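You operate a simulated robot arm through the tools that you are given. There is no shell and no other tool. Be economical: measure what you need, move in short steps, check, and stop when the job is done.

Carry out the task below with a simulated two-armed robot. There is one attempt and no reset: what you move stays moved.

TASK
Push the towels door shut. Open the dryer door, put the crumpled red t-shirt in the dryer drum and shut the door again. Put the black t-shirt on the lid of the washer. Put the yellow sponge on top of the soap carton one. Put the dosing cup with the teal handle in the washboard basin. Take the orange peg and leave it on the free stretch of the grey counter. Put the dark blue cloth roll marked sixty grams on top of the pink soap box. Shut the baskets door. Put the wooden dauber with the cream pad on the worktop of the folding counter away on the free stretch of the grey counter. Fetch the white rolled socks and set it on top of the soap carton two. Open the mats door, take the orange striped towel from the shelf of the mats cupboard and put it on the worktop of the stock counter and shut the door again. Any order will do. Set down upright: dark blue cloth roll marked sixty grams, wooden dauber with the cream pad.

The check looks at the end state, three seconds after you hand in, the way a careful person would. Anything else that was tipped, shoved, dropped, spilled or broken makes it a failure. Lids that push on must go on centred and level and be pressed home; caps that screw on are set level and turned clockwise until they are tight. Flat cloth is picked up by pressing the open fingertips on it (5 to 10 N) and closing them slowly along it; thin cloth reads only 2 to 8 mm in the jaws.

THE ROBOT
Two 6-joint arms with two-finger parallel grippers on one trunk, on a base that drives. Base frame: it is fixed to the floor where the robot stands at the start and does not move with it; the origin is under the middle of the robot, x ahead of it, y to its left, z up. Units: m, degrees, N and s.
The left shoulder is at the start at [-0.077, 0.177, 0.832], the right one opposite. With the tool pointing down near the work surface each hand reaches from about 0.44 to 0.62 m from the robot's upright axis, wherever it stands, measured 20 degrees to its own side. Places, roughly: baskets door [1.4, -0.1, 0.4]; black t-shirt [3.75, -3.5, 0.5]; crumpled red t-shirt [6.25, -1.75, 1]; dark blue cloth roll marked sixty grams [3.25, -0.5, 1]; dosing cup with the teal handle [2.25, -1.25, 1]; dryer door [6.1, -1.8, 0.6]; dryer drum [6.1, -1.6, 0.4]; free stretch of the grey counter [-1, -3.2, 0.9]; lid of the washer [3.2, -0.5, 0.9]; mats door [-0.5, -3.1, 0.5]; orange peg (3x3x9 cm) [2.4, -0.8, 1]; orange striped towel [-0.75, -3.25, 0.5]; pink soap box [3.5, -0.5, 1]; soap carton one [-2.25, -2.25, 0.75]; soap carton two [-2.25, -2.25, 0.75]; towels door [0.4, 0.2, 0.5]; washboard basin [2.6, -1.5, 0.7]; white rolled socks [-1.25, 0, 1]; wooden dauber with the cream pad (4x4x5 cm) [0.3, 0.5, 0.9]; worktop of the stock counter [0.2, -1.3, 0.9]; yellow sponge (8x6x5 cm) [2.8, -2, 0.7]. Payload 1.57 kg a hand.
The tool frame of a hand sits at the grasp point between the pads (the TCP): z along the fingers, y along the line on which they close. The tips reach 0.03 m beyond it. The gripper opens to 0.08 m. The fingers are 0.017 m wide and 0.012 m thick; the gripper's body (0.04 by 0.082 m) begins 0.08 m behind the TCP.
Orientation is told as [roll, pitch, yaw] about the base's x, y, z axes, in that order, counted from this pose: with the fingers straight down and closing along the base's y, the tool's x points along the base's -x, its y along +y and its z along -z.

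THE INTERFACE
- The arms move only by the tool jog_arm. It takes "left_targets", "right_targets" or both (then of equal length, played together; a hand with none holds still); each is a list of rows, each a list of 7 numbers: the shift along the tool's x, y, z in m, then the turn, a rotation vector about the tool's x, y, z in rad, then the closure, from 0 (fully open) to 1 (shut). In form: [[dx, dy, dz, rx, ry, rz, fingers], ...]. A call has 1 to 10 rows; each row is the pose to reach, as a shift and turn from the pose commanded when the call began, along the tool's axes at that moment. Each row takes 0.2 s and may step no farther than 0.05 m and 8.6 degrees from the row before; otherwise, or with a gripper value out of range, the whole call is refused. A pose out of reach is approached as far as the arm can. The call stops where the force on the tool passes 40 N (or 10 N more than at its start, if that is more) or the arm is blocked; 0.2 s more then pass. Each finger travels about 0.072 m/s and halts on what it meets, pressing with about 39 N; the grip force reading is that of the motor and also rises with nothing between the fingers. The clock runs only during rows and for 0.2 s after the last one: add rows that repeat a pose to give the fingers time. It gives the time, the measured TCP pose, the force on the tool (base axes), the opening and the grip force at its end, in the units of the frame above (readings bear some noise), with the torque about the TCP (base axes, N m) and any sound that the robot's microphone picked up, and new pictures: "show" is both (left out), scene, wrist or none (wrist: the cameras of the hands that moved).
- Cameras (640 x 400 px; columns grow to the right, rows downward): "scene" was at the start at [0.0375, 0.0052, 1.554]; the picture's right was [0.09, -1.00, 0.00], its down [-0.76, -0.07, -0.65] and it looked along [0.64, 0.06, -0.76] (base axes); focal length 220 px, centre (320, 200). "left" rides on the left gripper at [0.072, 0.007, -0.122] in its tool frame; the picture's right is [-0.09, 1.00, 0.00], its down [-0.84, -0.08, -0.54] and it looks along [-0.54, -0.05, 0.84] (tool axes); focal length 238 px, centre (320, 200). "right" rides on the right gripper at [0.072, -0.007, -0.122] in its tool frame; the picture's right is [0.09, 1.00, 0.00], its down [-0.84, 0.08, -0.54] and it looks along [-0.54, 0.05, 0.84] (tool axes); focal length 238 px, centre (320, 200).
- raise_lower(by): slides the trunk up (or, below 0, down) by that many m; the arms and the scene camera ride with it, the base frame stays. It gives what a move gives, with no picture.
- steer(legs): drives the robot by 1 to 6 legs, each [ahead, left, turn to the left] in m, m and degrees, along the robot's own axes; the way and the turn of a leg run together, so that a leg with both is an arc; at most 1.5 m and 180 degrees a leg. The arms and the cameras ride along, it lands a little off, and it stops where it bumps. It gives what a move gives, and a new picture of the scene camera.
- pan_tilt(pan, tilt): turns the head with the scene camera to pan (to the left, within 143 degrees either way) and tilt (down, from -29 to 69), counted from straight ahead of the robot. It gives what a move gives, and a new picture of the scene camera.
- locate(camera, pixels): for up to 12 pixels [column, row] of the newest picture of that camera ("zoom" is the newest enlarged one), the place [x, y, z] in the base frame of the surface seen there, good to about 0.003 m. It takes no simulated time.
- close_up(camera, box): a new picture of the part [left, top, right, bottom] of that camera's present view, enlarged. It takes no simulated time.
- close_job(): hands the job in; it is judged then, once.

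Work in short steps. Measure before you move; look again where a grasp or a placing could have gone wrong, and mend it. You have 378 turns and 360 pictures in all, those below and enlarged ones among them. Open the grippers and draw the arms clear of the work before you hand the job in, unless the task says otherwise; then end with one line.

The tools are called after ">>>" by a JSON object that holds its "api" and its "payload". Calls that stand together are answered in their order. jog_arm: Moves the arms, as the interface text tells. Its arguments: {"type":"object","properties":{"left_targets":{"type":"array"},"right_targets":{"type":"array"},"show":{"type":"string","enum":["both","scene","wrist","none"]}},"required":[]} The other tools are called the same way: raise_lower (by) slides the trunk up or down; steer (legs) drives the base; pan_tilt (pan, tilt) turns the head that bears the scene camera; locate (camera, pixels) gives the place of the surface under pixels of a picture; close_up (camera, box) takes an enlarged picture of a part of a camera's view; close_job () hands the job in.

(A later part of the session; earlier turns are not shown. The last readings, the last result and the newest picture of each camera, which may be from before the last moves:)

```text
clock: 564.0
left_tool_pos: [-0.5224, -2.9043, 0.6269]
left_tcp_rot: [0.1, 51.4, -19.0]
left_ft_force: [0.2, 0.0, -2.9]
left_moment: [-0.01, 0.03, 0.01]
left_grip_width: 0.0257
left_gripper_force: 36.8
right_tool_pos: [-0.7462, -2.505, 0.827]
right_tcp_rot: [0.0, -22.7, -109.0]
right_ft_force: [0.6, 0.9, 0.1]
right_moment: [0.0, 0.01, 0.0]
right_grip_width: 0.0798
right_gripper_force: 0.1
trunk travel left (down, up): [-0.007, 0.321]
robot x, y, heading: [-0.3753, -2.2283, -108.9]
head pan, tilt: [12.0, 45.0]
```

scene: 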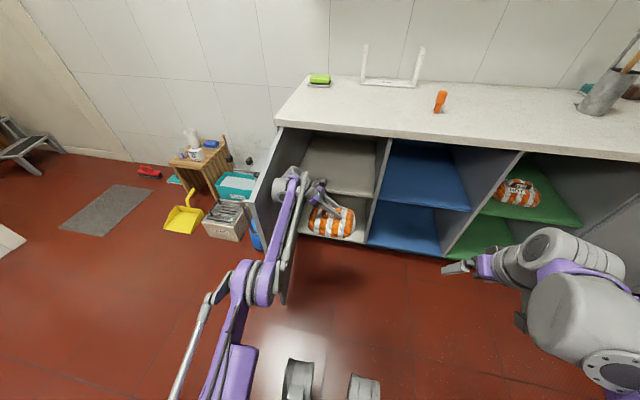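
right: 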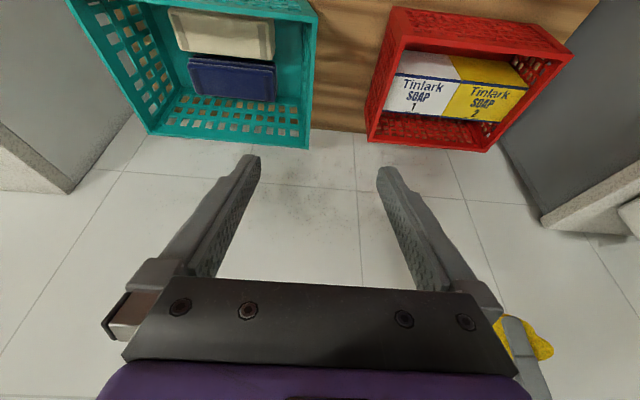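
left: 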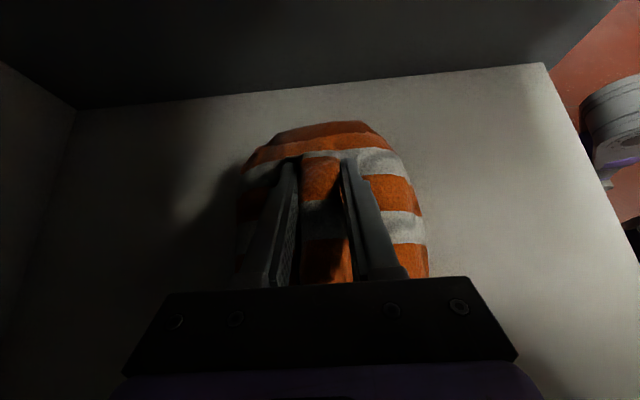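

Towel is out. I raise the trunk and level the hand, then look at the island top for a free place.

>>> {"api": "raise_lower", "payload": {"by": 0.3}}

>>> {"api": "jog_arm", "payload": {"left_targets": [[0.02, 0, -0.015, 0, -0.12, 0, 1], [0.04, 0, -0.03, 0, -0.24, 0, 1], [0.06, 0, -0.045, 0, -0.36, 0, 1], [0.08, 0, -0.06, 0, -0.48, 0, 1], [0.1, 0, -0.075, 0, -0.6, 0, 1], [0.115, 0, -0.09, 0, -0.72, 0, 1], [0.13, 0, -0.1, 0, -0.88, 0, 1]], "show": "none"}}

>>> {"api": "pan_tilt", "payload": {"pan": 140, "tilt": 40}}

>>> {"api": "locate", "payload": {"camera": "scene", "pixels": [[320, 200], [250, 200], [150, 200], [200, 250], [100, 250], [300, 300], [400, 200], [200, 150], [100, 150]]}}

```text
clock: 567.0
left_tool_pos: [-0.5228, -2.9052, 0.9281]
left_tcp_rot: [0.1, 51.4, -18.8]
left_ft_force: [-0.5, 0.1, -2.6]
left_moment: [0.01, 0.06, -0.02]
left_grip_width: 0.0256
left_gripper_force: 37.2
right_tool_pos: [-0.7465, -2.5041, 1.1254]
right_tcp_rot: [0.0, -22.8, -109.0]
right_ft_force: [-0.4, 0.3, 0.6]
right_moment: [-0.01, -0.02, -0.04]
right_grip_width: 0.0801
right_gripper_force: 0.1
trunk travel left (down, up): [-0.307, 0.021]
robot x, y, heading: [-0.3702, -2.2276, -109.2]
head pan, tilt: [12.0, 45.0]
```

```text
refused: row 7 steps farther than a row can; nothing moved
```

```text
clock: 569.1
left_tool_pos: [-0.5226, -2.907, 0.9286]
left_tcp_rot: [0.1, 51.4, -19.0]
left_ft_force: [-0.2, 0.3, -2.6]
left_moment: [-0.02, 0.06, 0.04]
left_grip_width: 0.0257
left_gripper_force: 36.9
right_tool_pos: [-0.7453, -2.504, 1.126]
right_tcp_rot: [0.0, -22.7, -109.1]
right_ft_force: [-0.3, 0.1, 0.4]
right_moment: [-0.01, -0.03, 0.0]
right_grip_width: 0.0805
right_gripper_force: 0.0
trunk travel left (down, up): [-0.307, 0.021]
robot x, y, heading: [-0.3727, -2.2313, -108.7]
head pan, tilt: [140.0, 40.0]
```

scene: 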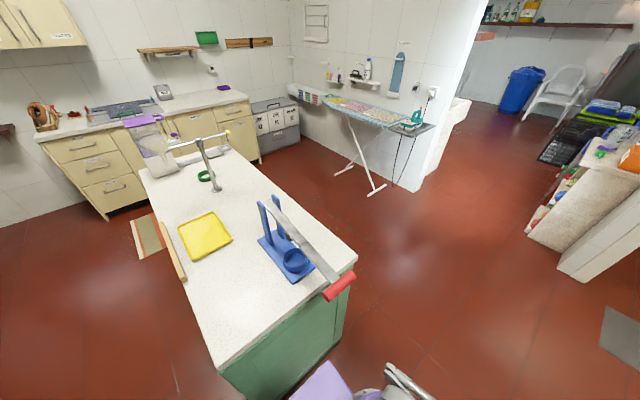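

```text
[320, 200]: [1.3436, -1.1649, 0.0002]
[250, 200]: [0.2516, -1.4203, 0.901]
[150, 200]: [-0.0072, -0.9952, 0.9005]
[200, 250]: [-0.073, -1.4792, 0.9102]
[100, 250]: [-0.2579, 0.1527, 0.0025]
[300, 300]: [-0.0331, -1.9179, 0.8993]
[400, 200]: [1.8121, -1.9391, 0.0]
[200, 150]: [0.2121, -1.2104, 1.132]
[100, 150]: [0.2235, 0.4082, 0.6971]
```

The island's near end has free space around (245,320). I measure its corners.

>>> {"api": "locate", "payload": {"camera": "scene", "pixels": [[222, 360], [352, 264], [240, 320], [260, 310], [215, 300], [230, 235], [285, 280], [300, 255], [335, 290], [180, 250]]}}

>>> {"api": "jog_arm", "payload": {"left_targets": [[0.02, 0, -0.015, 0, -0.12, 0, 1], [0.04, 0, -0.03, 0, -0.24, 0, 1], [0.06, 0, -0.045, 0, -0.36, 0, 1], [0.08, 0, -0.06, 0, -0.48, 0, 1], [0.1, 0, -0.075, 0, -0.6, 0, 1], [0.115, 0, -0.09, 0, -0.72, 0, 1], [0.13, 0, -0.1, 0, -0.84, 0, 1]], "show": "wrist"}}

```text
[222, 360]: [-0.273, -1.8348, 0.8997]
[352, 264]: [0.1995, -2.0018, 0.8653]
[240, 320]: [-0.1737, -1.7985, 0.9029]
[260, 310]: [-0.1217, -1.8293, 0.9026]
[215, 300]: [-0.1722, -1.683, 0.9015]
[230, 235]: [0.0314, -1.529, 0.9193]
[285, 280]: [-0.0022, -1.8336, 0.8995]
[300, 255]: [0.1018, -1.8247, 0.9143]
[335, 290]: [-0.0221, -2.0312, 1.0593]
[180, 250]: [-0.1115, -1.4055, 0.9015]
```

```text
clock: 570.7
left_tool_pos: [-0.4971, -2.8474, 1.0684]
left_tcp_rot: [-0.1, 3.2, -19.2]
left_ft_force: [0.0, 0.5, -2.6]
left_moment: [0.04, 0.14, 0.01]
left_grip_width: 0.026
left_gripper_force: 37.1
left hand out of reach, approached as far as the arm can: row 5, 6, 7
right_tool_pos: [-0.7447, -2.5016, 1.1267]
right_tcp_rot: [0.1, -23.0, -109.0]
right_ft_force: [0.1, 0.7, -1.3]
right_moment: [0.0, -0.01, -0.03]
right_grip_width: 0.08
right_gripper_force: 0.1
trunk travel left (down, up): [-0.307, 0.021]
robot x, y, heading: [-0.3716, -2.2288, -108.8]
head pan, tilt: [140.0, 40.0]
```

left: 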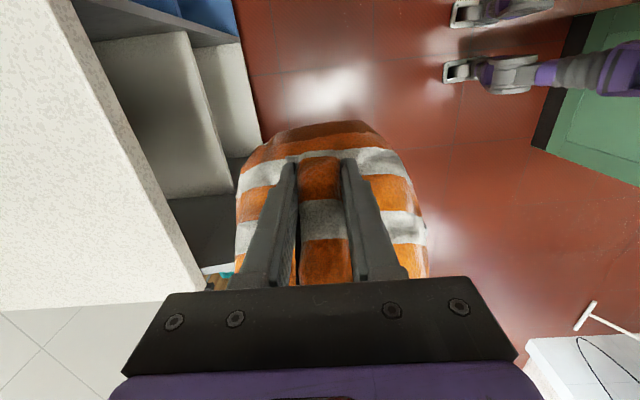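

Free spot: u≈0.42, v≈−1.66. A red lever sticks out at u 0.62, v −1.93, z 1.06, so I raise the right hand high before turning around.

>>> {"api": "jog_arm", "payload": {"right_targets": [[-0.013, 0, -0.03, 0, 0.06, 0, 0], [-0.026, 0, -0.06, 0, 0.12, 0, 0], [-0.039, 0, -0.09, 0, 0.18, 0, 0], [-0.052, 0, -0.12, 0, 0.24, 0, 0], [-0.065, 0, -0.15, 0, 0.3, 0, 0], [-0.078, 0, -0.18, 0, 0.36, 0, 0]], "left_targets": [[0, 0, -0.01, 0, 0, 0, 1], [0, 0, -0.02, 0, 0, 0, 1], [0, 0, -0.03, 0, 0, 0, 1], [0, 0, -0.04, 0, 0, 0, 1], [0, 0, -0.05, 0, 0, 0, 1], [0, 0, -0.06, 0, 0, 0, 1]], "show": "none"}}

>>> {"api": "steer", "payload": {"legs": [[0.12, 0, 0], [0, 0, -90], [0, 0, -90]]}}

>>> {"api": "pan_tilt", "payload": {"pan": -5, "tilt": 50}}

```text
clock: 572.1
left_tool_pos: [-0.4951, -2.8511, 1.1244]
left_tcp_rot: [0.1, 3.3, -19.1]
left_ft_force: [0.1, -0.4, -2.7]
left_moment: [0.05, 0.15, 0.05]
left_grip_width: 0.0259
left_gripper_force: 37.1
right_tool_pos: [-0.7477, -2.5074, 1.3219]
right_tcp_rot: [-0.1, -2.0, -109.1]
right_ft_force: [0.6, -0.2, 0.7]
right_moment: [0.02, 0.01, -0.01]
right_grip_width: 0.0801
right_gripper_force: 0.0
trunk travel left (down, up): [-0.307, 0.021]
robot x, y, heading: [-0.375, -2.2278, -108.9]
head pan, tilt: [140.0, 40.0]
```

```text
clock: 581.0
left_tool_pos: [-0.3001, -1.7189, 1.1251]
left_tcp_rot: [0.1, 3.4, 161.9]
left_ft_force: [0.2, -0.5, -3.0]
left_moment: [-0.04, -0.17, 0.03]
left_grip_width: 0.0254
left_gripper_force: 36.2
right_tool_pos: [-0.0422, -2.0574, 1.3222]
right_tcp_rot: [0.0, -2.3, 72.0]
right_ft_force: [-0.3, 0.2, 0.0]
right_moment: [-0.02, 0.0, 0.02]
right_grip_width: 0.0801
right_gripper_force: 0.0
trunk travel left (down, up): [-0.307, 0.021]
robot x, y, heading: [-0.4101, -2.3445, 72.2]
head pan, tilt: [140.0, 40.0]
```

scene: 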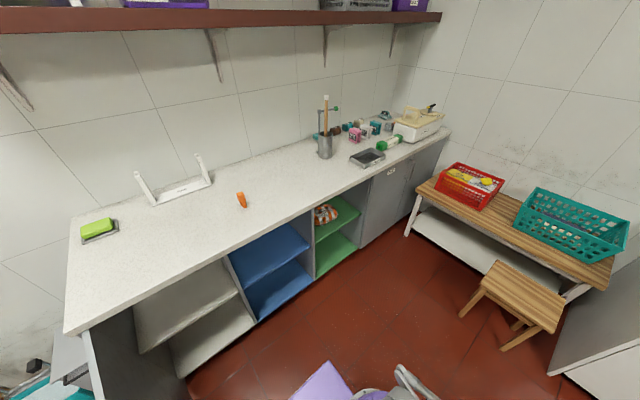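

```text
clock: 583.2
left_tool_pos: [-0.2999, -1.718, 1.1249]
left_tcp_rot: [0.1, 3.4, 162.0]
left_ft_force: [0.2, -0.5, -4.5]
left_moment: [-0.04, -0.18, -0.02]
left_grip_width: 0.0258
left_gripper_force: 37.2
right_tool_pos: [-0.0418, -2.0572, 1.3223]
right_tcp_rot: [0.0, -2.1, 72.0]
right_ft_force: [0.4, 0.3, 0.7]
right_moment: [0.0, 0.01, -0.01]
right_grip_width: 0.0797
right_gripper_force: 0.0
trunk travel left (down, up): [-0.307, 0.021]
robot x, y, heading: [-0.4136, -2.3459, 72.4]
head pan, tilt: [-5.0, 50.0]
```

scene: 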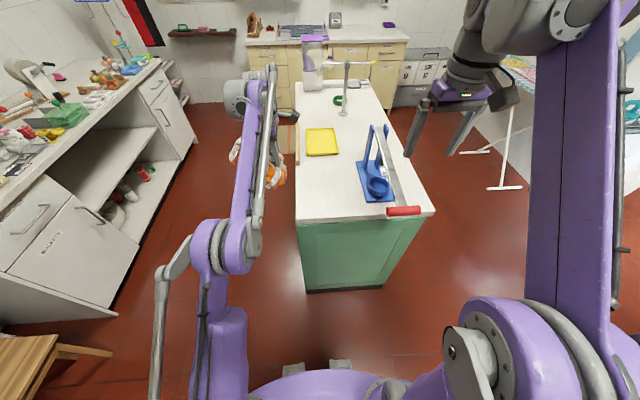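

I shift the base right 0.16 m and forward 6 cm, bringing the towel over the free spot.

>>> {"api": "steer", "payload": {"legs": [[0.05, -0.16, -0.6]]}}

>>> {"api": "jog_arm", "payload": {"left_targets": [[0, 0, 0.045, 0, 0, 0, 1], [0, 0, 0.09, 0, 0, 0, 1], [0, 0, 0.115, 0, 0, 0, 1]], "show": "both"}}

```text
clock: 585.3
left_tool_pos: [-0.1297, -1.7206, 1.1256]
left_tcp_rot: [0.1, 3.4, 161.4]
left_ft_force: [0.4, 0.3, -3.2]
left_moment: [-0.08, -0.14, 0.04]
left_grip_width: 0.0258
left_gripper_force: 37.3
right_tool_pos: [0.1267, -2.0632, 1.3212]
right_tcp_rot: [-0.1, -2.2, 71.5]
right_ft_force: [-1.4, 0.5, 0.1]
right_moment: [0.01, -0.02, 0.01]
right_grip_width: 0.0799
right_gripper_force: 0.0
trunk travel left (down, up): [-0.307, 0.021]
robot x, y, heading: [-0.2447, -2.3438, 71.7]
head pan, tilt: [-5.0, 50.0]
```

scene: 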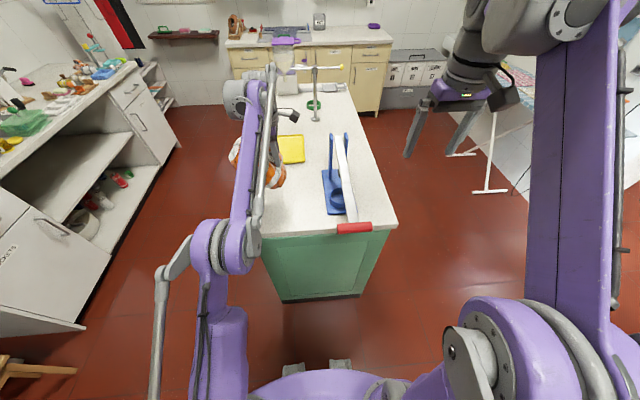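

```text
clock: 586.1
left_tool_pos: [-0.123, -1.7234, 1.0143]
left_tcp_rot: [-0.3, 3.4, 161.4]
left_ft_force: [4.8, 16.0, 36.6]
left_moment: [-0.56, 0.69, -0.25]
left_grip_width: 0.0255
left_gripper_force: 36.4
right_tool_pos: [0.1252, -2.0635, 1.3245]
right_tcp_rot: [0.1, -2.3, 71.3]
right_ft_force: [0.1, 0.8, -0.6]
right_moment: [0.01, 0.0, 0.02]
right_grip_width: 0.0798
right_gripper_force: 0.0
trunk travel left (down, up): [-0.307, 0.021]
robot x, y, heading: [-0.245, -2.3452, 71.6]
head pan, tilt: [-5.0, 50.0]
```

scene: 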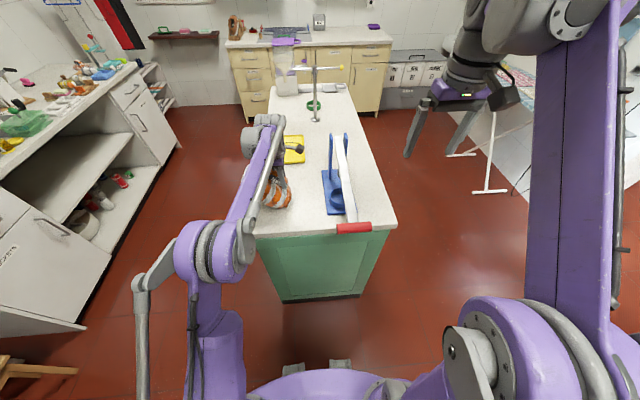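
left: 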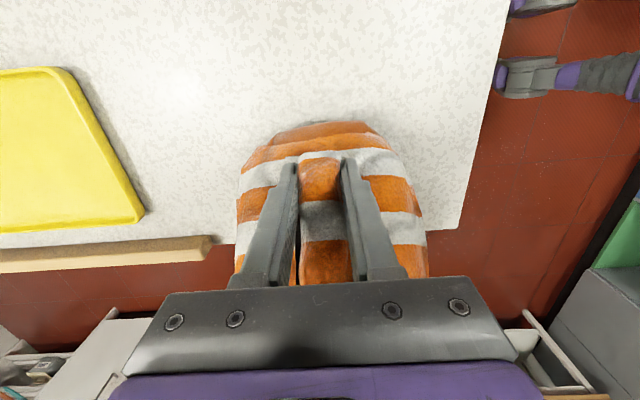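

The bundle hangs tilted because it was gripped with the lean; it touched on its end. I lift, restore the 51° lean so it's level, and lower again.

>>> {"api": "jog_arm", "payload": {"left_targets": [[0, 0, -0.04, 0, 0, 0, 1], [0, 0, -0.075, 0, 0.0, 0, 1], [0, 0, -0.075, 0, 0.14, 0, 1], [0, 0, -0.075, 0, 0.28, 0, 1], [0, 0, -0.075, 0, 0.42, 0, 1], [0, 0, -0.075, 0, 0.56, 0, 1], [0, 0, -0.075, 0, 0.7, 0, 1], [0, 0, -0.075, 0, 0.84, 0, 1]], "show": "both"}}

```text
clock: 587.9
left_tool_pos: [-0.1268, -1.7214, 1.0846]
left_tcp_rot: [0.1, 51.6, 161.4]
left_ft_force: [-0.2, -1.3, -2.7]
left_moment: [0.0, -0.05, -0.01]
left_grip_width: 0.0258
left_gripper_force: 37.3
right_tool_pos: [0.1247, -2.0626, 1.3226]
right_tcp_rot: [0.0, -2.2, 71.5]
right_ft_force: [-0.5, -0.4, -0.1]
right_moment: [-0.02, 0.0, -0.03]
right_grip_width: 0.08
right_gripper_force: 0.1
trunk travel left (down, up): [-0.307, 0.021]
robot x, y, heading: [-0.2439, -2.3416, 71.7]
head pan, tilt: [-5.0, 50.0]
```

scene: 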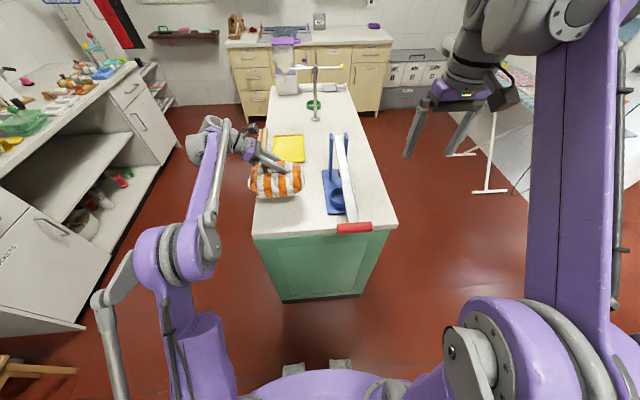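
left: 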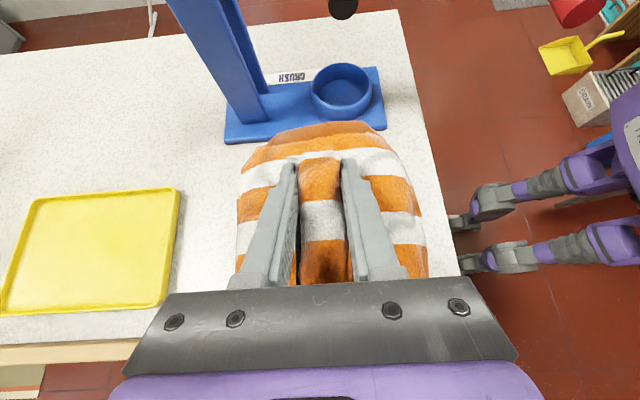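

Level now. I shift 2 cm right and lower to the worktop.

>>> {"api": "jog_arm", "payload": {"left_targets": [[0.0124, 0, 0.0157, 0, 0, 0, 1], [-0.019, 0, 0.0405, 0, 0, 0, 1], [-0.05, 0, 0.065, 0, 0, 0, 1], [-0.0582, 0, 0.0715, 0, 0, 0, 1], [-0.0621, 0, 0.0746, 0, 0, 0, 1], [-0.066, 0, 0.0777, 0, 0, 0, 1], [-0.069, 0, 0.0802, 0, 0, 0, 1]], "show": "wrist"}}

```text
clock: 589.5
left_tool_pos: [-0.1093, -1.7283, 0.9871]
left_tcp_rot: [-0.3, 51.9, 161.4]
left_ft_force: [1.5, 12.6, 39.1]
left_moment: [0.07, 0.82, -0.42]
left_grip_width: 0.0256
left_gripper_force: 37.3
right_tool_pos: [0.1244, -2.0648, 1.3244]
right_tcp_rot: [0.1, -2.3, 71.5]
right_ft_force: [-0.4, 0.8, -0.4]
right_moment: [0.02, 0.0, 0.04]
right_grip_width: 0.0801
right_gripper_force: 0.0
trunk travel left (down, up): [-0.307, 0.021]
robot x, y, heading: [-0.2436, -2.3428, 71.6]
head pan, tilt: [-5.0, 50.0]
```

left: 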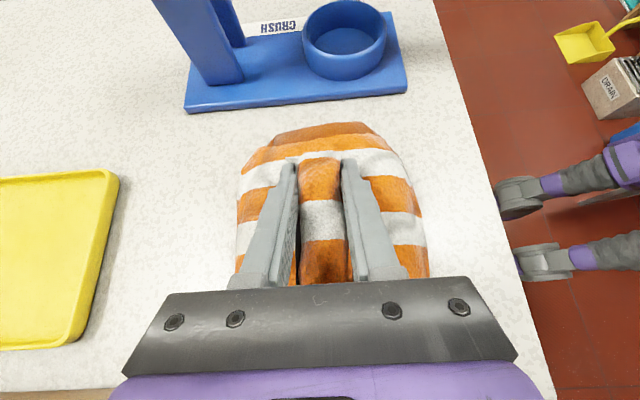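

Resting on the worktop. I ease up, open and withdraw along the fingers.

>>> {"api": "jog_arm", "payload": {"left_targets": [[0.0024, 0, -0.0019, 0, 0, 0, 1], [0.0024, 0, -0.0019, 0, 0, 0, 0.6], [0.0024, 0, -0.0019, 0, 0, 0, 0.2], [0.02, 0, -0.03, 0, 0, 0, 0.1], [0.035, 0, -0.07, 0, 0, 0, 0], [0.05, 0, -0.11, 0, 0, 0, 0], [0.065, 0, -0.15, 0, 0, 0, 0], [0.08, 0, -0.19, 0, 0, 0, 0]], "show": "both"}}

```text
clock: 591.3
left_tool_pos: [-0.2021, -1.6965, 1.1625]
left_tcp_rot: [0.2, 51.6, 161.6]
left_ft_force: [0.5, -0.2, 0.1]
left_moment: [0.01, 0.01, -0.01]
left_grip_width: 0.0799
left_gripper_force: 0.1
right_tool_pos: [0.1249, -2.0623, 1.322]
right_tcp_rot: [0.0, -2.2, 71.5]
right_ft_force: [0.5, 0.4, 0.0]
right_moment: [0.02, -0.01, 0.0]
right_grip_width: 0.08
right_gripper_force: 0.0
trunk travel left (down, up): [-0.307, 0.021]
robot x, y, heading: [-0.2456, -2.3428, 71.4]
head pan, tilt: [-5.0, 50.0]
```

scene: 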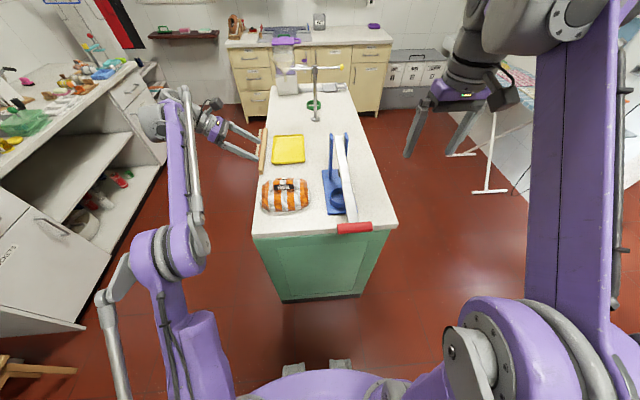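
left: 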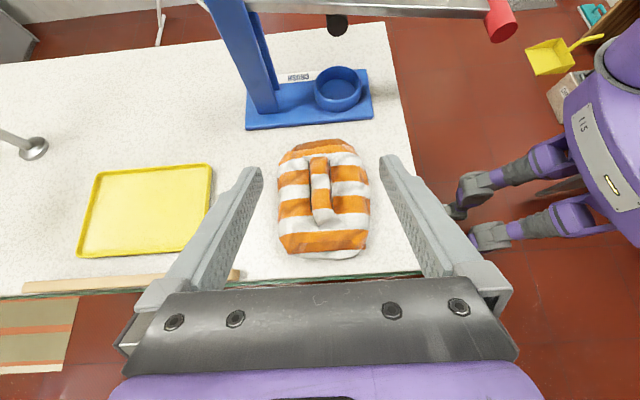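

The towel lies on the stock counter. I level the left hand, back off and turn to face the mats cupboard again.

>>> {"api": "jog_arm", "payload": {"left_targets": [[0.02, 0, -0.015, 0, -0.14, 0, 0], [0.04, 0, -0.03, 0, -0.28, 0, 0], [0.06, 0, -0.045, 0, -0.42, 0, 0], [0.06, 0, -0.045, 0, -0.56, 0, 0], [0.06, 0, -0.045, 0, -0.7, 0, 0], [0.06, 0, -0.045, 0, -0.84, 0, 0]], "show": "none"}}

>>> {"api": "steer", "payload": {"legs": [[-0.06, 0, 0], [0, 0, 90], [0, 0, 90], [0, 0.35, 0]]}}

>>> {"api": "pan_tilt", "payload": {"pan": -12, "tilt": 50}}

```text
clock: 592.7
left_tool_pos: [-0.2154, -1.7471, 1.2034]
left_tcp_rot: [0.0, 3.2, 161.3]
left_ft_force: [0.2, -1.2, -0.2]
left_moment: [0.01, 0.0, -0.04]
left_grip_width: 0.0798
left_gripper_force: 0.1
left hand out of reach, approached as far as the arm can: row 1, 2, 3, 4, 5, 6
right_tool_pos: [0.1278, -2.0657, 1.3223]
right_tcp_rot: [0.1, -2.2, 71.3]
right_ft_force: [1.0, -0.4, -0.4]
right_moment: [0.01, 0.04, 0.01]
right_grip_width: 0.0801
right_gripper_force: 0.1
trunk travel left (down, up): [-0.307, 0.021]
robot x, y, heading: [-0.2468, -2.342, 71.5]
head pan, tilt: [-5.0, 50.0]
```

```text
clock: 604.6
left_tool_pos: [0.0634, -3.0994, 1.2013]
left_tcp_rot: [0.1, 3.4, -16.5]
left_ft_force: [-0.2, -0.1, -0.6]
left_moment: [-0.02, -0.02, 0.01]
left_grip_width: 0.08
left_gripper_force: 0.1
right_tool_pos: [-0.2895, -2.7943, 1.3221]
right_tcp_rot: [0.1, -2.3, -106.5]
right_ft_force: [-0.8, 0.2, -0.8]
right_moment: [0.01, 0.03, -0.03]
right_grip_width: 0.0799
right_gripper_force: 0.1
trunk travel left (down, up): [-0.307, 0.021]
robot x, y, heading: [0.0741, -2.5015, -106.4]
head pan, tilt: [-5.0, 50.0]
```

scene: 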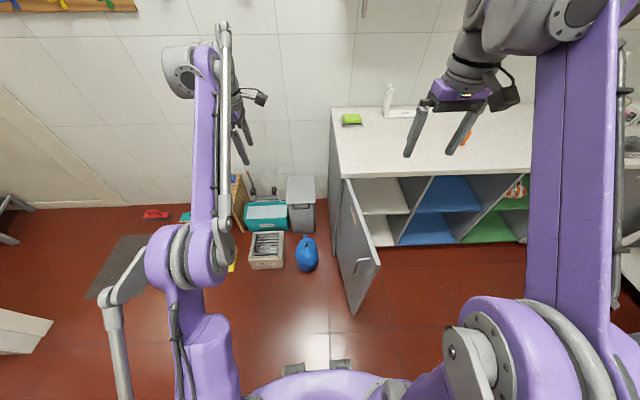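

```text
clock: 605.3
left_tool_pos: [0.0627, -3.1005, 1.2019]
left_tcp_rot: [0.1, 3.5, -16.5]
left_ft_force: [0.7, 0.2, 0.2]
left_moment: [-0.01, 0.0, 0.01]
left_grip_width: 0.0799
left_gripper_force: 0.2
right_tool_pos: [-0.2885, -2.7945, 1.3224]
right_tcp_rot: [0.0, -2.3, -106.4]
right_ft_force: [0.1, 0.5, 0.2]
right_moment: [0.0, 0.04, -0.04]
right_grip_width: 0.0801
right_gripper_force: 0.2
trunk travel left (down, up): [-0.307, 0.021]
robot x, y, heading: [0.0723, -2.5036, -106.2]
head pan, tilt: [-12.0, 50.0]
```

scene: 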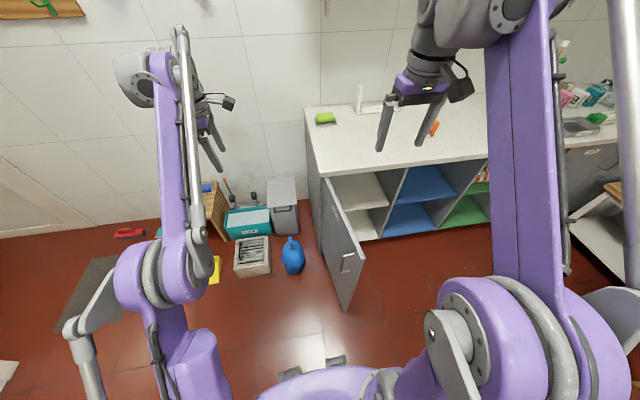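

From here the door's outer face (with handle) faces me, so I can just push it shut. I measure it.

>>> {"api": "locate", "payload": {"camera": "scene", "pixels": [[362, 260], [345, 230], [330, 195], [345, 300], [348, 262], [335, 240], [292, 258], [322, 185]]}}

```text
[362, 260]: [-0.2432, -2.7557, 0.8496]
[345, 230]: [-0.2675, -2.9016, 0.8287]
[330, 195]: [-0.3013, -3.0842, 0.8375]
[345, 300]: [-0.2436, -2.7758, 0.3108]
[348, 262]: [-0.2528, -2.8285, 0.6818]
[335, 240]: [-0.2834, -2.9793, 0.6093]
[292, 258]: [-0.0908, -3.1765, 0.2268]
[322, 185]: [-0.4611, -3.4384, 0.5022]
```

I back off and shift left, then bring the shut right hand down on the outer side of the door, tilted 40°.

>>> {"api": "steer", "payload": {"legs": [[-0.15, 0.13, -2.2]]}}

>>> {"api": "jog_arm", "payload": {"right_targets": [[-0.01, 0, 0.045, 0, -0.07, 0, 1], [-0.02, 0, 0.09, 0, -0.14, 0, 1], [-0.03, 0, 0.135, 0, -0.21, 0, 1], [-0.04, 0, 0.18, 0, -0.28, 0, 1], [-0.05, 0, 0.225, 0, -0.35, 0, 1], [-0.06, 0, 0.27, 0, -0.42, 0, 1], [-0.08, 0, 0.315, 0, -0.49, 0, 1], [-0.1, 0, 0.36, 0, -0.56, 0, 1], [-0.12, 0, 0.4, 0, -0.63, 0, 1], [-0.14, 0, 0.44, 0, -0.7, 0, 1]], "show": "scene"}}

```text
clock: 607.1
left_tool_pos: [0.2066, -2.9977, 1.2028]
left_tcp_rot: [0.1, 3.5, -18.7]
left_ft_force: [0.7, -0.5, -0.4]
left_moment: [-0.03, -0.01, 0.01]
left_grip_width: 0.0798
left_gripper_force: 0.1
right_tool_pos: [-0.134, -2.6785, 1.3214]
right_tcp_rot: [0.0, -2.2, -108.6]
right_ft_force: [0.3, 0.5, 0.5]
right_moment: [0.0, 0.05, 0.0]
right_grip_width: 0.0801
right_gripper_force: 0.0
trunk travel left (down, up): [-0.307, 0.021]
robot x, y, heading: [0.241, -2.3964, -108.3]
head pan, tilt: [-12.0, 50.0]
```

scene: 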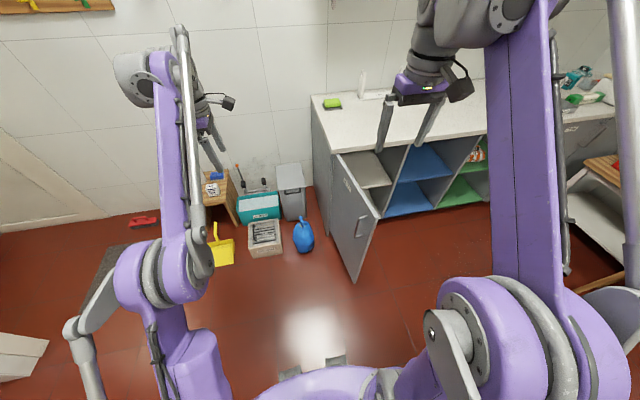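

```text
clock: 609.3
left_tool_pos: [0.2063, -2.9971, 1.2011]
left_tcp_rot: [0.1, 3.4, -18.6]
left_ft_force: [-0.5, -0.4, 0.4]
left_moment: [0.02, -0.04, -0.01]
left_grip_width: 0.0798
left_gripper_force: 0.1
right_tool_pos: [-0.1856, -2.8301, 0.8882]
right_tcp_rot: [0.0, -42.3, -108.6]
right_ft_force: [-0.3, -0.5, -0.9]
right_moment: [0.0, -0.01, -0.01]
right_grip_width: 0.0
right_gripper_force: 21.1
trunk travel left (down, up): [-0.307, 0.021]
robot x, y, heading: [0.2425, -2.3996, -108.5]
head pan, tilt: [-12.0, 50.0]
```

scene: 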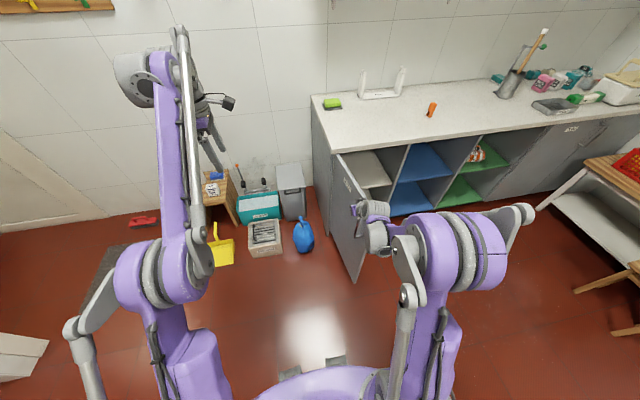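

The forearm would foul the door from the right, so I use the proven way: straddle the door's top edge from above. I untilt, open and move over it.

>>> {"api": "jog_arm", "payload": {"right_targets": [[-0.005, 0, -0.015, 0, 0.12, 0, 1], [-0.012, 0, -0.03, 0, 0.24, 0, 0.7], [-0.018, -0.01, -0.045, 0, 0.36, 0, 0.3], [-0.025, -0.03, -0.058, 0, 0.48, 0, 0], [-0.025, -0.05, -0.058, 0, 0.6, 0, 0], [-0.025, -0.072, -0.058, 0, 0.735, 0, 0]], "show": "wrist"}}

```text
clock: 610.7
left_tool_pos: [0.2061, -2.9973, 1.2021]
left_tcp_rot: [0.1, 3.5, -18.6]
left_ft_force: [-0.5, -0.1, 0.0]
left_moment: [0.04, -0.03, 0.01]
left_grip_width: 0.0801
left_gripper_force: 0.2
right_tool_pos: [-0.2457, -2.7859, 0.9481]
right_tcp_rot: [0.0, 0.0, -108.6]
right_ft_force: [-0.6, -0.1, -0.9]
right_moment: [0.01, 0.01, 0.0]
right_grip_width: 0.08
right_gripper_force: 0.0
trunk travel left (down, up): [-0.307, 0.021]
robot x, y, heading: [0.2412, -2.3985, -108.4]
head pan, tilt: [-12.0, 50.0]
```

right: 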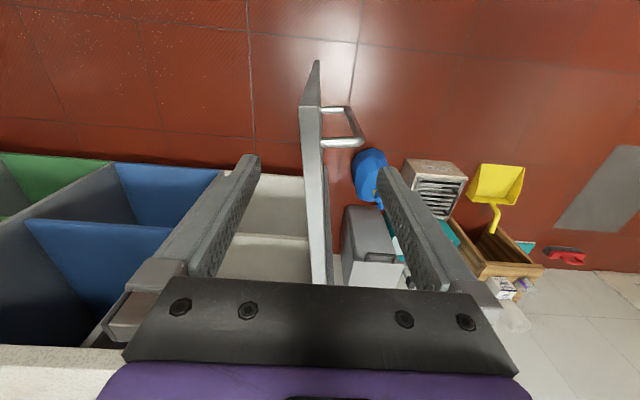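

Centred. I lower astride the edge and swing the door with small base moves.

>>> {"api": "jog_arm", "payload": {"right_targets": [[0, 0, 0.04, 0, 0, 0, 0], [0, 0, 0.08, 0, 0, 0, 0], [0, 0, 0.11, 0, 0, 0, 0]], "show": "none"}}

>>> {"api": "steer", "payload": {"legs": [[0.01, -0.05, 0], [0.018, -0.053, 0], [0.025, -0.054, 0], [0.033, -0.043, 0], [0.033, -0.043, 0], [0.043, -0.033, 0]]}}

```text
clock: 611.5
left_tool_pos: [0.2092, -2.9965, 1.2009]
left_tcp_rot: [0.0, 3.4, -18.5]
left_ft_force: [-0.5, 0.3, 0.0]
left_moment: [0.0, 0.0, 0.03]
left_grip_width: 0.0799
left_gripper_force: 0.1
right_tool_pos: [-0.2454, -2.7841, 0.8361]
right_tcp_rot: [0.0, 0.0, -108.5]
right_ft_force: [1.1, 4.0, 0.3]
right_moment: [-0.24, 0.2, 0.0]
right_grip_width: 0.0798
right_gripper_force: 0.0
trunk travel left (down, up): [-0.307, 0.021]
robot x, y, heading: [0.2402, -2.3956, -108.5]
head pan, tilt: [-12.0, 50.0]
```

```text
clock: 612.7
left_tool_pos: [0.1544, -2.989, 1.2014]
left_tcp_rot: [0.0, 3.4, -18.8]
left_ft_force: [-0.2, 0.2, -0.1]
left_moment: [-0.01, -0.01, 0.04]
left_grip_width: 0.0801
left_gripper_force: 0.1
right_tool_pos: [-0.2991, -2.7722, 0.8368]
right_tcp_rot: [-0.1, 0.6, -108.7]
right_ft_force: [1.0, 10.4, -1.4]
right_moment: [0.3, -0.01, 0.55]
right_grip_width: 0.0787
right_gripper_force: 0.0
trunk travel left (down, up): [-0.307, 0.021]
robot x, y, heading: [0.1906, -2.393, -108.7]
head pan, tilt: [-12.0, 50.0]
stopped in leg 1: the force on the tool passed its limit at 41 N (the readings are from after the stop); the commanded pose is now the measured one
```

scene: 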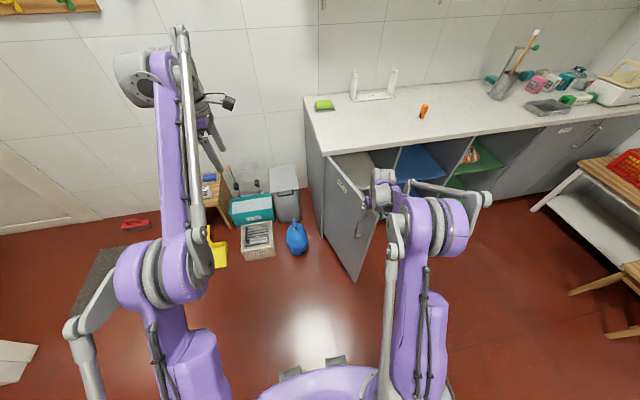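

I go on with slow arm steps, turning the hand along with the door.

>>> {"api": "jog_arm", "payload": {"right_targets": [[-0.003, -0.0105, 0, 0, 0, -0.026, 0], [-0.006, -0.021, 0, 0, 0, -0.052, 0], [-0.009, -0.0315, 0, 0, 0, -0.078, 0], [-0.013, -0.042, 0, 0, 0, -0.105, 0], [-0.017, -0.0525, 0, 0, 0, -0.13, 0], [-0.022, -0.063, 0, 0, 0, -0.157, 0], [-0.027, -0.0735, 0, 0, 0, -0.183, 0], [-0.032, -0.084, 0, 0, 0, -0.21, 0], [-0.037, -0.0945, 0, 0, 0, -0.235, 0], [-0.043, -0.105, 0, 0, 0, -0.262, 0]], "show": "both"}}

```text
clock: 614.9
left_tool_pos: [0.1556, -2.9883, 1.2021]
left_tcp_rot: [0.1, 3.4, -18.8]
left_ft_force: [-0.1, -1.0, -0.1]
left_moment: [-0.01, 0.01, 0.0]
left_grip_width: 0.0799
left_gripper_force: 0.0
right_tool_pos: [-0.4119, -2.7795, 0.8366]
right_tcp_rot: [0.0, 0.4, -93.7]
right_ft_force: [-2.1, 9.4, 1.7]
right_moment: [0.28, -0.03, 0.51]
right_grip_width: 0.0781
right_gripper_force: 0.1
trunk travel left (down, up): [-0.307, 0.021]
robot x, y, heading: [0.1905, -2.3909, -108.7]
head pan, tilt: [-12.0, 50.0]
```

scene: 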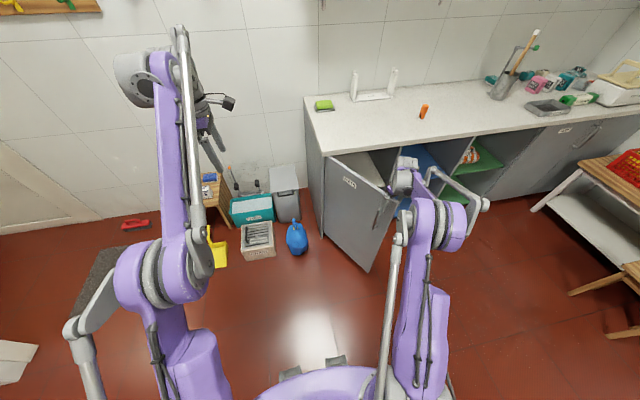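
right: 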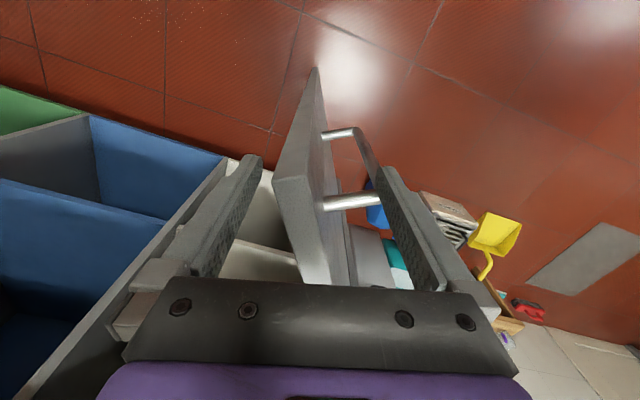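

The door follows. I continue the swing.

>>> {"api": "jog_arm", "payload": {"right_targets": [[-0.007, -0.02, 0, 0, 0, -0.04, 0], [-0.014, -0.04, 0, 0, 0, -0.08, 0], [-0.022, -0.06, 0, 0, 0, -0.12, 0], [-0.031, -0.08, 0, 0, 0, -0.16, 0], [-0.042, -0.1024, 0, 0, 0, -0.2, 0], [-0.052, -0.118, 0, 0, 0, -0.24, 0], [-0.062, -0.133, 0, 0, 0, -0.28, 0], [-0.072, -0.147, 0, 0, 0, -0.32, 0], [-0.083, -0.16, 0, 0, 0, -0.36, 0], [-0.0934, -0.173, 0, 0, 0, -0.4, 0]], "show": "both"}}

```text
clock: 617.1
left_tool_pos: [0.1561, -2.9887, 1.2022]
left_tcp_rot: [0.0, 3.5, -18.8]
left_ft_force: [1.2, -0.2, -0.3]
left_moment: [-0.03, 0.05, 0.01]
left_grip_width: 0.0799
left_gripper_force: 0.0
right_tool_pos: [-0.5006, -2.7837, 0.8372]
right_tcp_rot: [0.1, 0.4, -70.7]
right_ft_force: [0.2, -0.3, 0.1]
right_moment: [-0.03, 0.02, -0.01]
right_grip_width: 0.0802
right_gripper_force: 0.1
right hand out of reach, approached as far as the arm can: row 6, 7, 8, 9, 10
trunk travel left (down, up): [-0.307, 0.021]
robot x, y, heading: [0.1866, -2.3888, -108.5]
head pan, tilt: [-12.0, 50.0]
```

scene: 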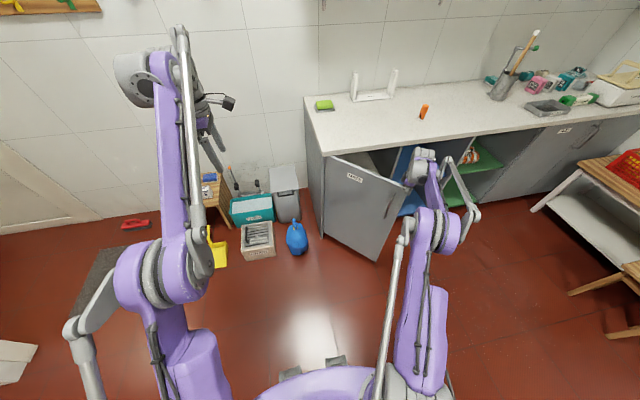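
right: 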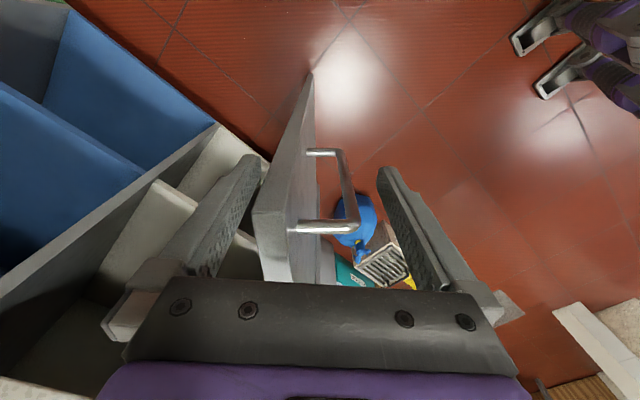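

Door ≈48°. I lift out, straighten the hand and shut the fingers for a final push from outside.

>>> {"api": "jog_arm", "payload": {"right_targets": [[0, 0, -0.045, 0, 0, 0, 0], [0, 0, -0.09, 0, 0, 0, 0], [-0.015, 0.044, -0.1, 0, 0, 0.08, 0.3], [-0.031, 0.088, -0.1, 0, 0, 0.18, 0.6], [-0.047, 0.132, -0.1, 0, 0, 0.28, 1], [-0.063, 0.177, -0.1, 0, 0, 0.38, 1], [-0.08, 0.222, -0.1, 0, 0, 0.48, 1], [-0.0955, 0.267, -0.1, 0, 0, 0.58, 1], [-0.0975, 0.274, -0.1, 0, 0, 0.66, 1]], "show": "none"}}

>>> {"api": "steer", "payload": {"legs": [[0, -0.3, 0]]}}

>>> {"api": "jog_arm", "payload": {"right_targets": [[-0.005, 0, 0.035, 0, -0.12, 0, 1], [-0.01, 0, 0.07, 0, -0.24, 0, 1], [-0.015, 0, 0.105, 0, -0.36, 0, 1], [-0.02, 0, 0.14, 0, -0.48, 0, 1], [-0.025, 0, 0.175, 0, -0.6, 0, 1], [-0.03, 0, 0.21, 0, -0.72, 0, 1]], "show": "both"}}

```text
clock: 619.1
left_tool_pos: [0.155, -2.9902, 1.2024]
left_tcp_rot: [0.1, 3.4, -18.8]
left_ft_force: [-0.1, 0.2, 0.2]
left_moment: [0.02, 0.03, -0.01]
left_grip_width: 0.08
left_gripper_force: 0.1
right_tool_pos: [-0.2128, -2.7898, 0.9337]
right_tcp_rot: [-0.1, 0.3, -108.7]
right_ft_force: [0.4, 0.7, -0.2]
right_moment: [0.0, -0.03, 0.0]
right_grip_width: 0.0001
right_gripper_force: 21.5
trunk travel left (down, up): [-0.307, 0.021]
robot x, y, heading: [0.1911, -2.3913, -108.6]
head pan, tilt: [-12.0, 50.0]
```

```text
clock: 622.4
left_tool_pos: [-0.133, -2.8923, 1.202]
left_tcp_rot: [0.1, 3.4, -19.0]
left_ft_force: [1.0, 0.0, 1.6]
left_moment: [0.0, 0.0, 0.02]
left_grip_width: 0.0801
left_gripper_force: 0.0
right_tool_pos: [-0.5019, -2.6918, 0.9334]
right_tcp_rot: [-0.2, 0.4, -108.8]
right_ft_force: [0.3, 0.5, 0.1]
right_moment: [0.0, -0.01, -0.03]
right_grip_width: 0.0
right_gripper_force: 21.1
trunk travel left (down, up): [-0.307, 0.021]
robot x, y, heading: [-0.095, -2.2924, -108.9]
head pan, tilt: [-12.0, 50.0]
```

scene: 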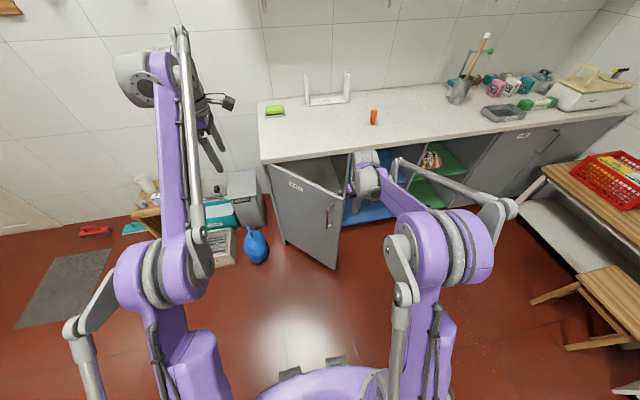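

```text
clock: 623.8
left_tool_pos: [-0.1333, -2.8938, 1.2019]
left_tcp_rot: [0.1, 3.4, -19.0]
left_ft_force: [0.0, 0.3, 0.0]
left_moment: [0.01, -0.02, -0.03]
left_grip_width: 0.0795
left_gripper_force: 0.0
right_tool_pos: [-0.5124, -2.7186, 0.7231]
right_tcp_rot: [-0.2, -40.9, -108.7]
right_ft_force: [0.0, -0.3, 0.1]
right_moment: [0.01, -0.01, -0.01]
right_grip_width: 0.0
right_gripper_force: 21.0
trunk travel left (down, up): [-0.307, 0.021]
robot x, y, heading: [-0.0972, -2.2937, -108.7]
head pan, tilt: [-12.0, 50.0]
```

scene: 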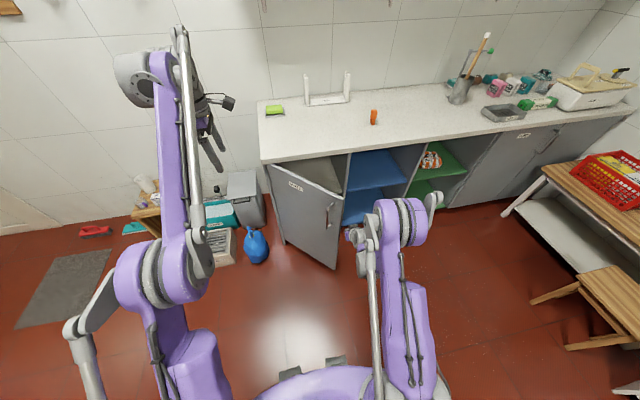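
right: 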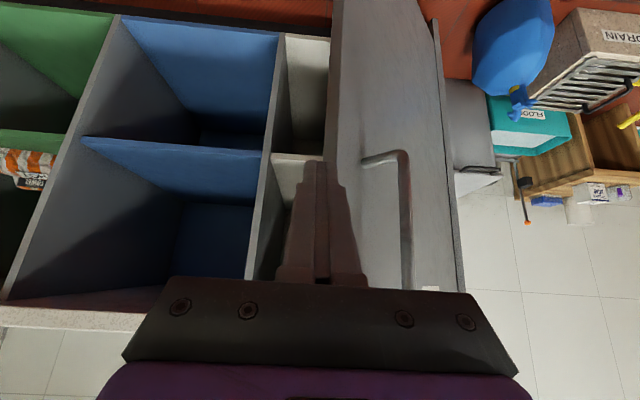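

The fist is at the free edge; I shift left 0.11 m so it meets the face inside the handle, then push forward with the base.

>>> {"api": "steer", "payload": {"legs": [[0, 0.11, 0], [0.1, 0, 0], [0.07, -0.02, 0], [0.06, -0.02, 0]]}}

```text
clock: 626.6
left_tool_pos: [-0.0774, -3.0461, 1.2011]
left_tcp_rot: [0.2, 3.4, -19.1]
left_ft_force: [0.0, -0.6, -0.6]
left_moment: [0.05, -0.03, 0.04]
left_grip_width: 0.0799
left_gripper_force: 0.1
right_tool_pos: [-0.4584, -2.8664, 0.723]
right_tcp_rot: [-0.2, -40.5, -109.1]
right_ft_force: [0.3, -0.3, -0.4]
right_moment: [0.01, -0.01, 0.02]
right_grip_width: 0.0002
right_gripper_force: 20.8
trunk travel left (down, up): [-0.307, 0.021]
robot x, y, heading: [-0.0411, -2.4488, -108.8]
head pan, tilt: [-12.0, 50.0]
stopped in leg 3: the force on the tool passed its limit at 56 N (the readings are from after the stop); the commanded pose is now the measured one
```

scene: 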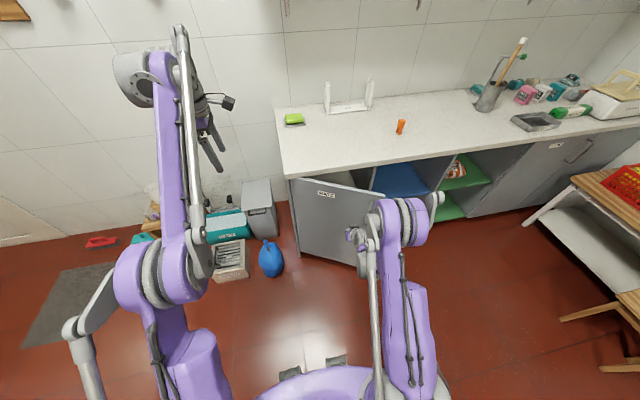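

It moved well; the sideways part probably pressed the handle. I push straight forward in small legs.

>>> {"api": "steer", "payload": {"legs": [[0, 0.01, 0], [0.04, 0, 0], [0.04, 0, 0], [0.04, 0, 0], [0.04, 0, 0]]}}

```text
clock: 629.3
left_tool_pos: [-0.1153, -3.1977, 1.2023]
left_tcp_rot: [0.1, 3.5, -19.0]
left_ft_force: [0.2, -0.7, -0.2]
left_moment: [-0.05, -0.01, 0.0]
left_grip_width: 0.0798
left_gripper_force: 0.2
right_tool_pos: [-0.4969, -3.0214, 0.7247]
right_tcp_rot: [-0.2, -40.8, -108.9]
right_ft_force: [0.4, 0.4, 0.3]
right_moment: [-0.04, 0.01, -0.02]
right_grip_width: 0.0001
right_gripper_force: 21.4
trunk travel left (down, up): [-0.307, 0.021]
robot x, y, heading: [-0.082, -2.6039, -108.6]
head pan, tilt: [-12.0, 50.0]
```

scene: 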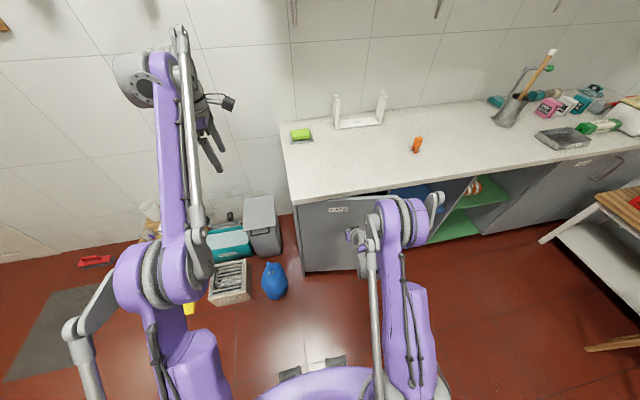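

Nearly shut. Another 6 cm by base, then a gentle arm push.

>>> {"api": "steer", "payload": {"legs": [[0.035, 0, 0], [0.025, 0, 0]]}}

>>> {"api": "jog_arm", "payload": {"right_targets": [[-0.0038, 0, 0.0033, 0, 0, 0, 1], [-0.0076, 0, 0.0065, 0, 0, 0, 1], [-0.0114, 0, 0.0098, 0, 0, 0, 1], [-0.0152, 0, 0.013, 0, 0, 0, 1], [-0.019, 0, 0.0163, 0, 0, 0, 1], [-0.0228, 0, 0.0196, 0, 0, 0, 1], [-0.0266, 0, 0.0228, 0, 0, 0, 1], [-0.0304, 0, 0.026, 0, 0, 0, 1]], "show": "scene"}}

```text
clock: 630.6
left_tool_pos: [-0.1333, -3.2528, 1.2035]
left_tcp_rot: [0.0, 3.4, -18.8]
left_ft_force: [-0.1, 0.3, -0.6]
left_moment: [-0.02, -0.01, -0.02]
left_grip_width: 0.0799
left_gripper_force: 0.1
right_tool_pos: [-0.515, -3.0752, 0.7257]
right_tcp_rot: [-0.2, -40.9, -108.9]
right_ft_force: [-0.3, 0.3, 0.7]
right_moment: [-0.02, 0.03, -0.01]
right_grip_width: 0.0
right_gripper_force: 21.3
trunk travel left (down, up): [-0.307, 0.021]
robot x, y, heading: [-0.101, -2.6628, -108.6]
head pan, tilt: [-12.0, 50.0]
```

scene: 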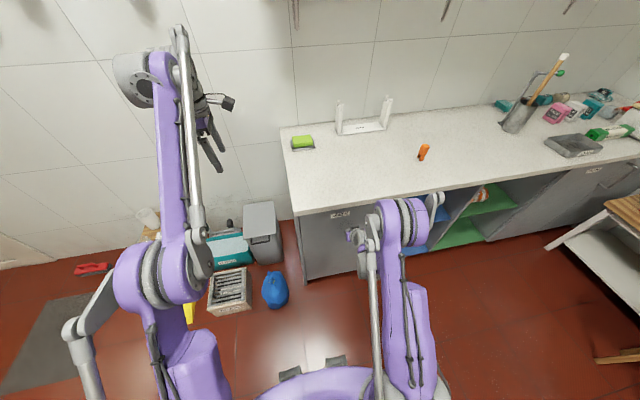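

```text
clock: 632.0
left_tool_pos: [-0.1344, -3.2544, 1.2053]
left_tcp_rot: [0.0, 3.5, -18.9]
left_ft_force: [0.3, 0.1, 0.2]
left_moment: [0.04, -0.03, -0.05]
left_grip_width: 0.0801
left_gripper_force: 0.1
right_tool_pos: [-0.5244, -3.1005, 0.7257]
right_tcp_rot: [-0.3, -40.0, -109.0]
right_ft_force: [10.7, 23.8, 9.1]
right_moment: [0.2, -0.21, 0.06]
right_grip_width: 0.0
right_gripper_force: 20.9
trunk travel left (down, up): [-0.307, 0.021]
robot x, y, heading: [-0.1027, -2.6546, -108.7]
head pan, tilt: [-12.0, 50.0]
stopped in row 7 (right hand): the force on the tool passed its limit at 47 N (the readings are from after the stop); the commanded pose is now the measured one
```

scene: 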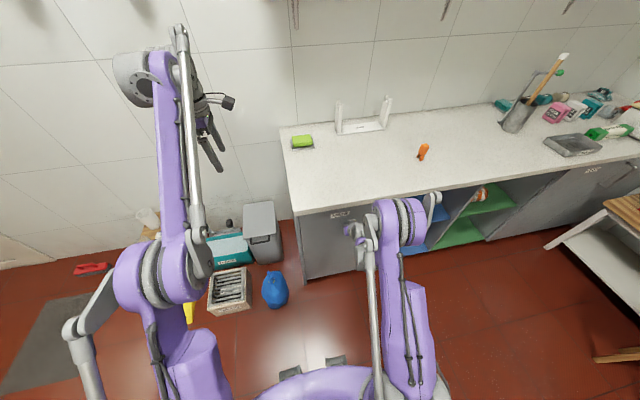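

It meets a stop. I check the door plane (should be v≈−3.13).

>>> {"api": "locate", "payload": {"camera": "scene", "pixels": [[315, 240], [340, 245], [330, 260], [350, 270], [310, 230], [355, 255]]}}

>>> {"api": "close_up", "payload": {"camera": "right", "box": [0, 0, 640, 400]}}

```text
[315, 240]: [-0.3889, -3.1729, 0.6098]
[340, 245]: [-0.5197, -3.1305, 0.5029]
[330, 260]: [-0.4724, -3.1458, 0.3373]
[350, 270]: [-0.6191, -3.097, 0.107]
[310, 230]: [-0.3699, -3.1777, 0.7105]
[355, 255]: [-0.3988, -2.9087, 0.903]
```

```text
1.00 times, centred on (320, 200) of right (not enlarged: the box is as wide or as high as the picture)
```

zoom: 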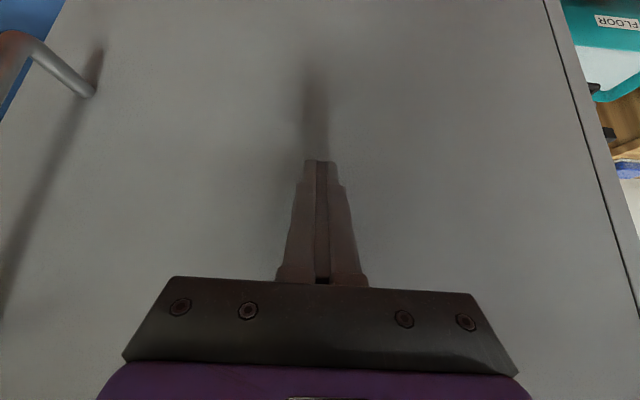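

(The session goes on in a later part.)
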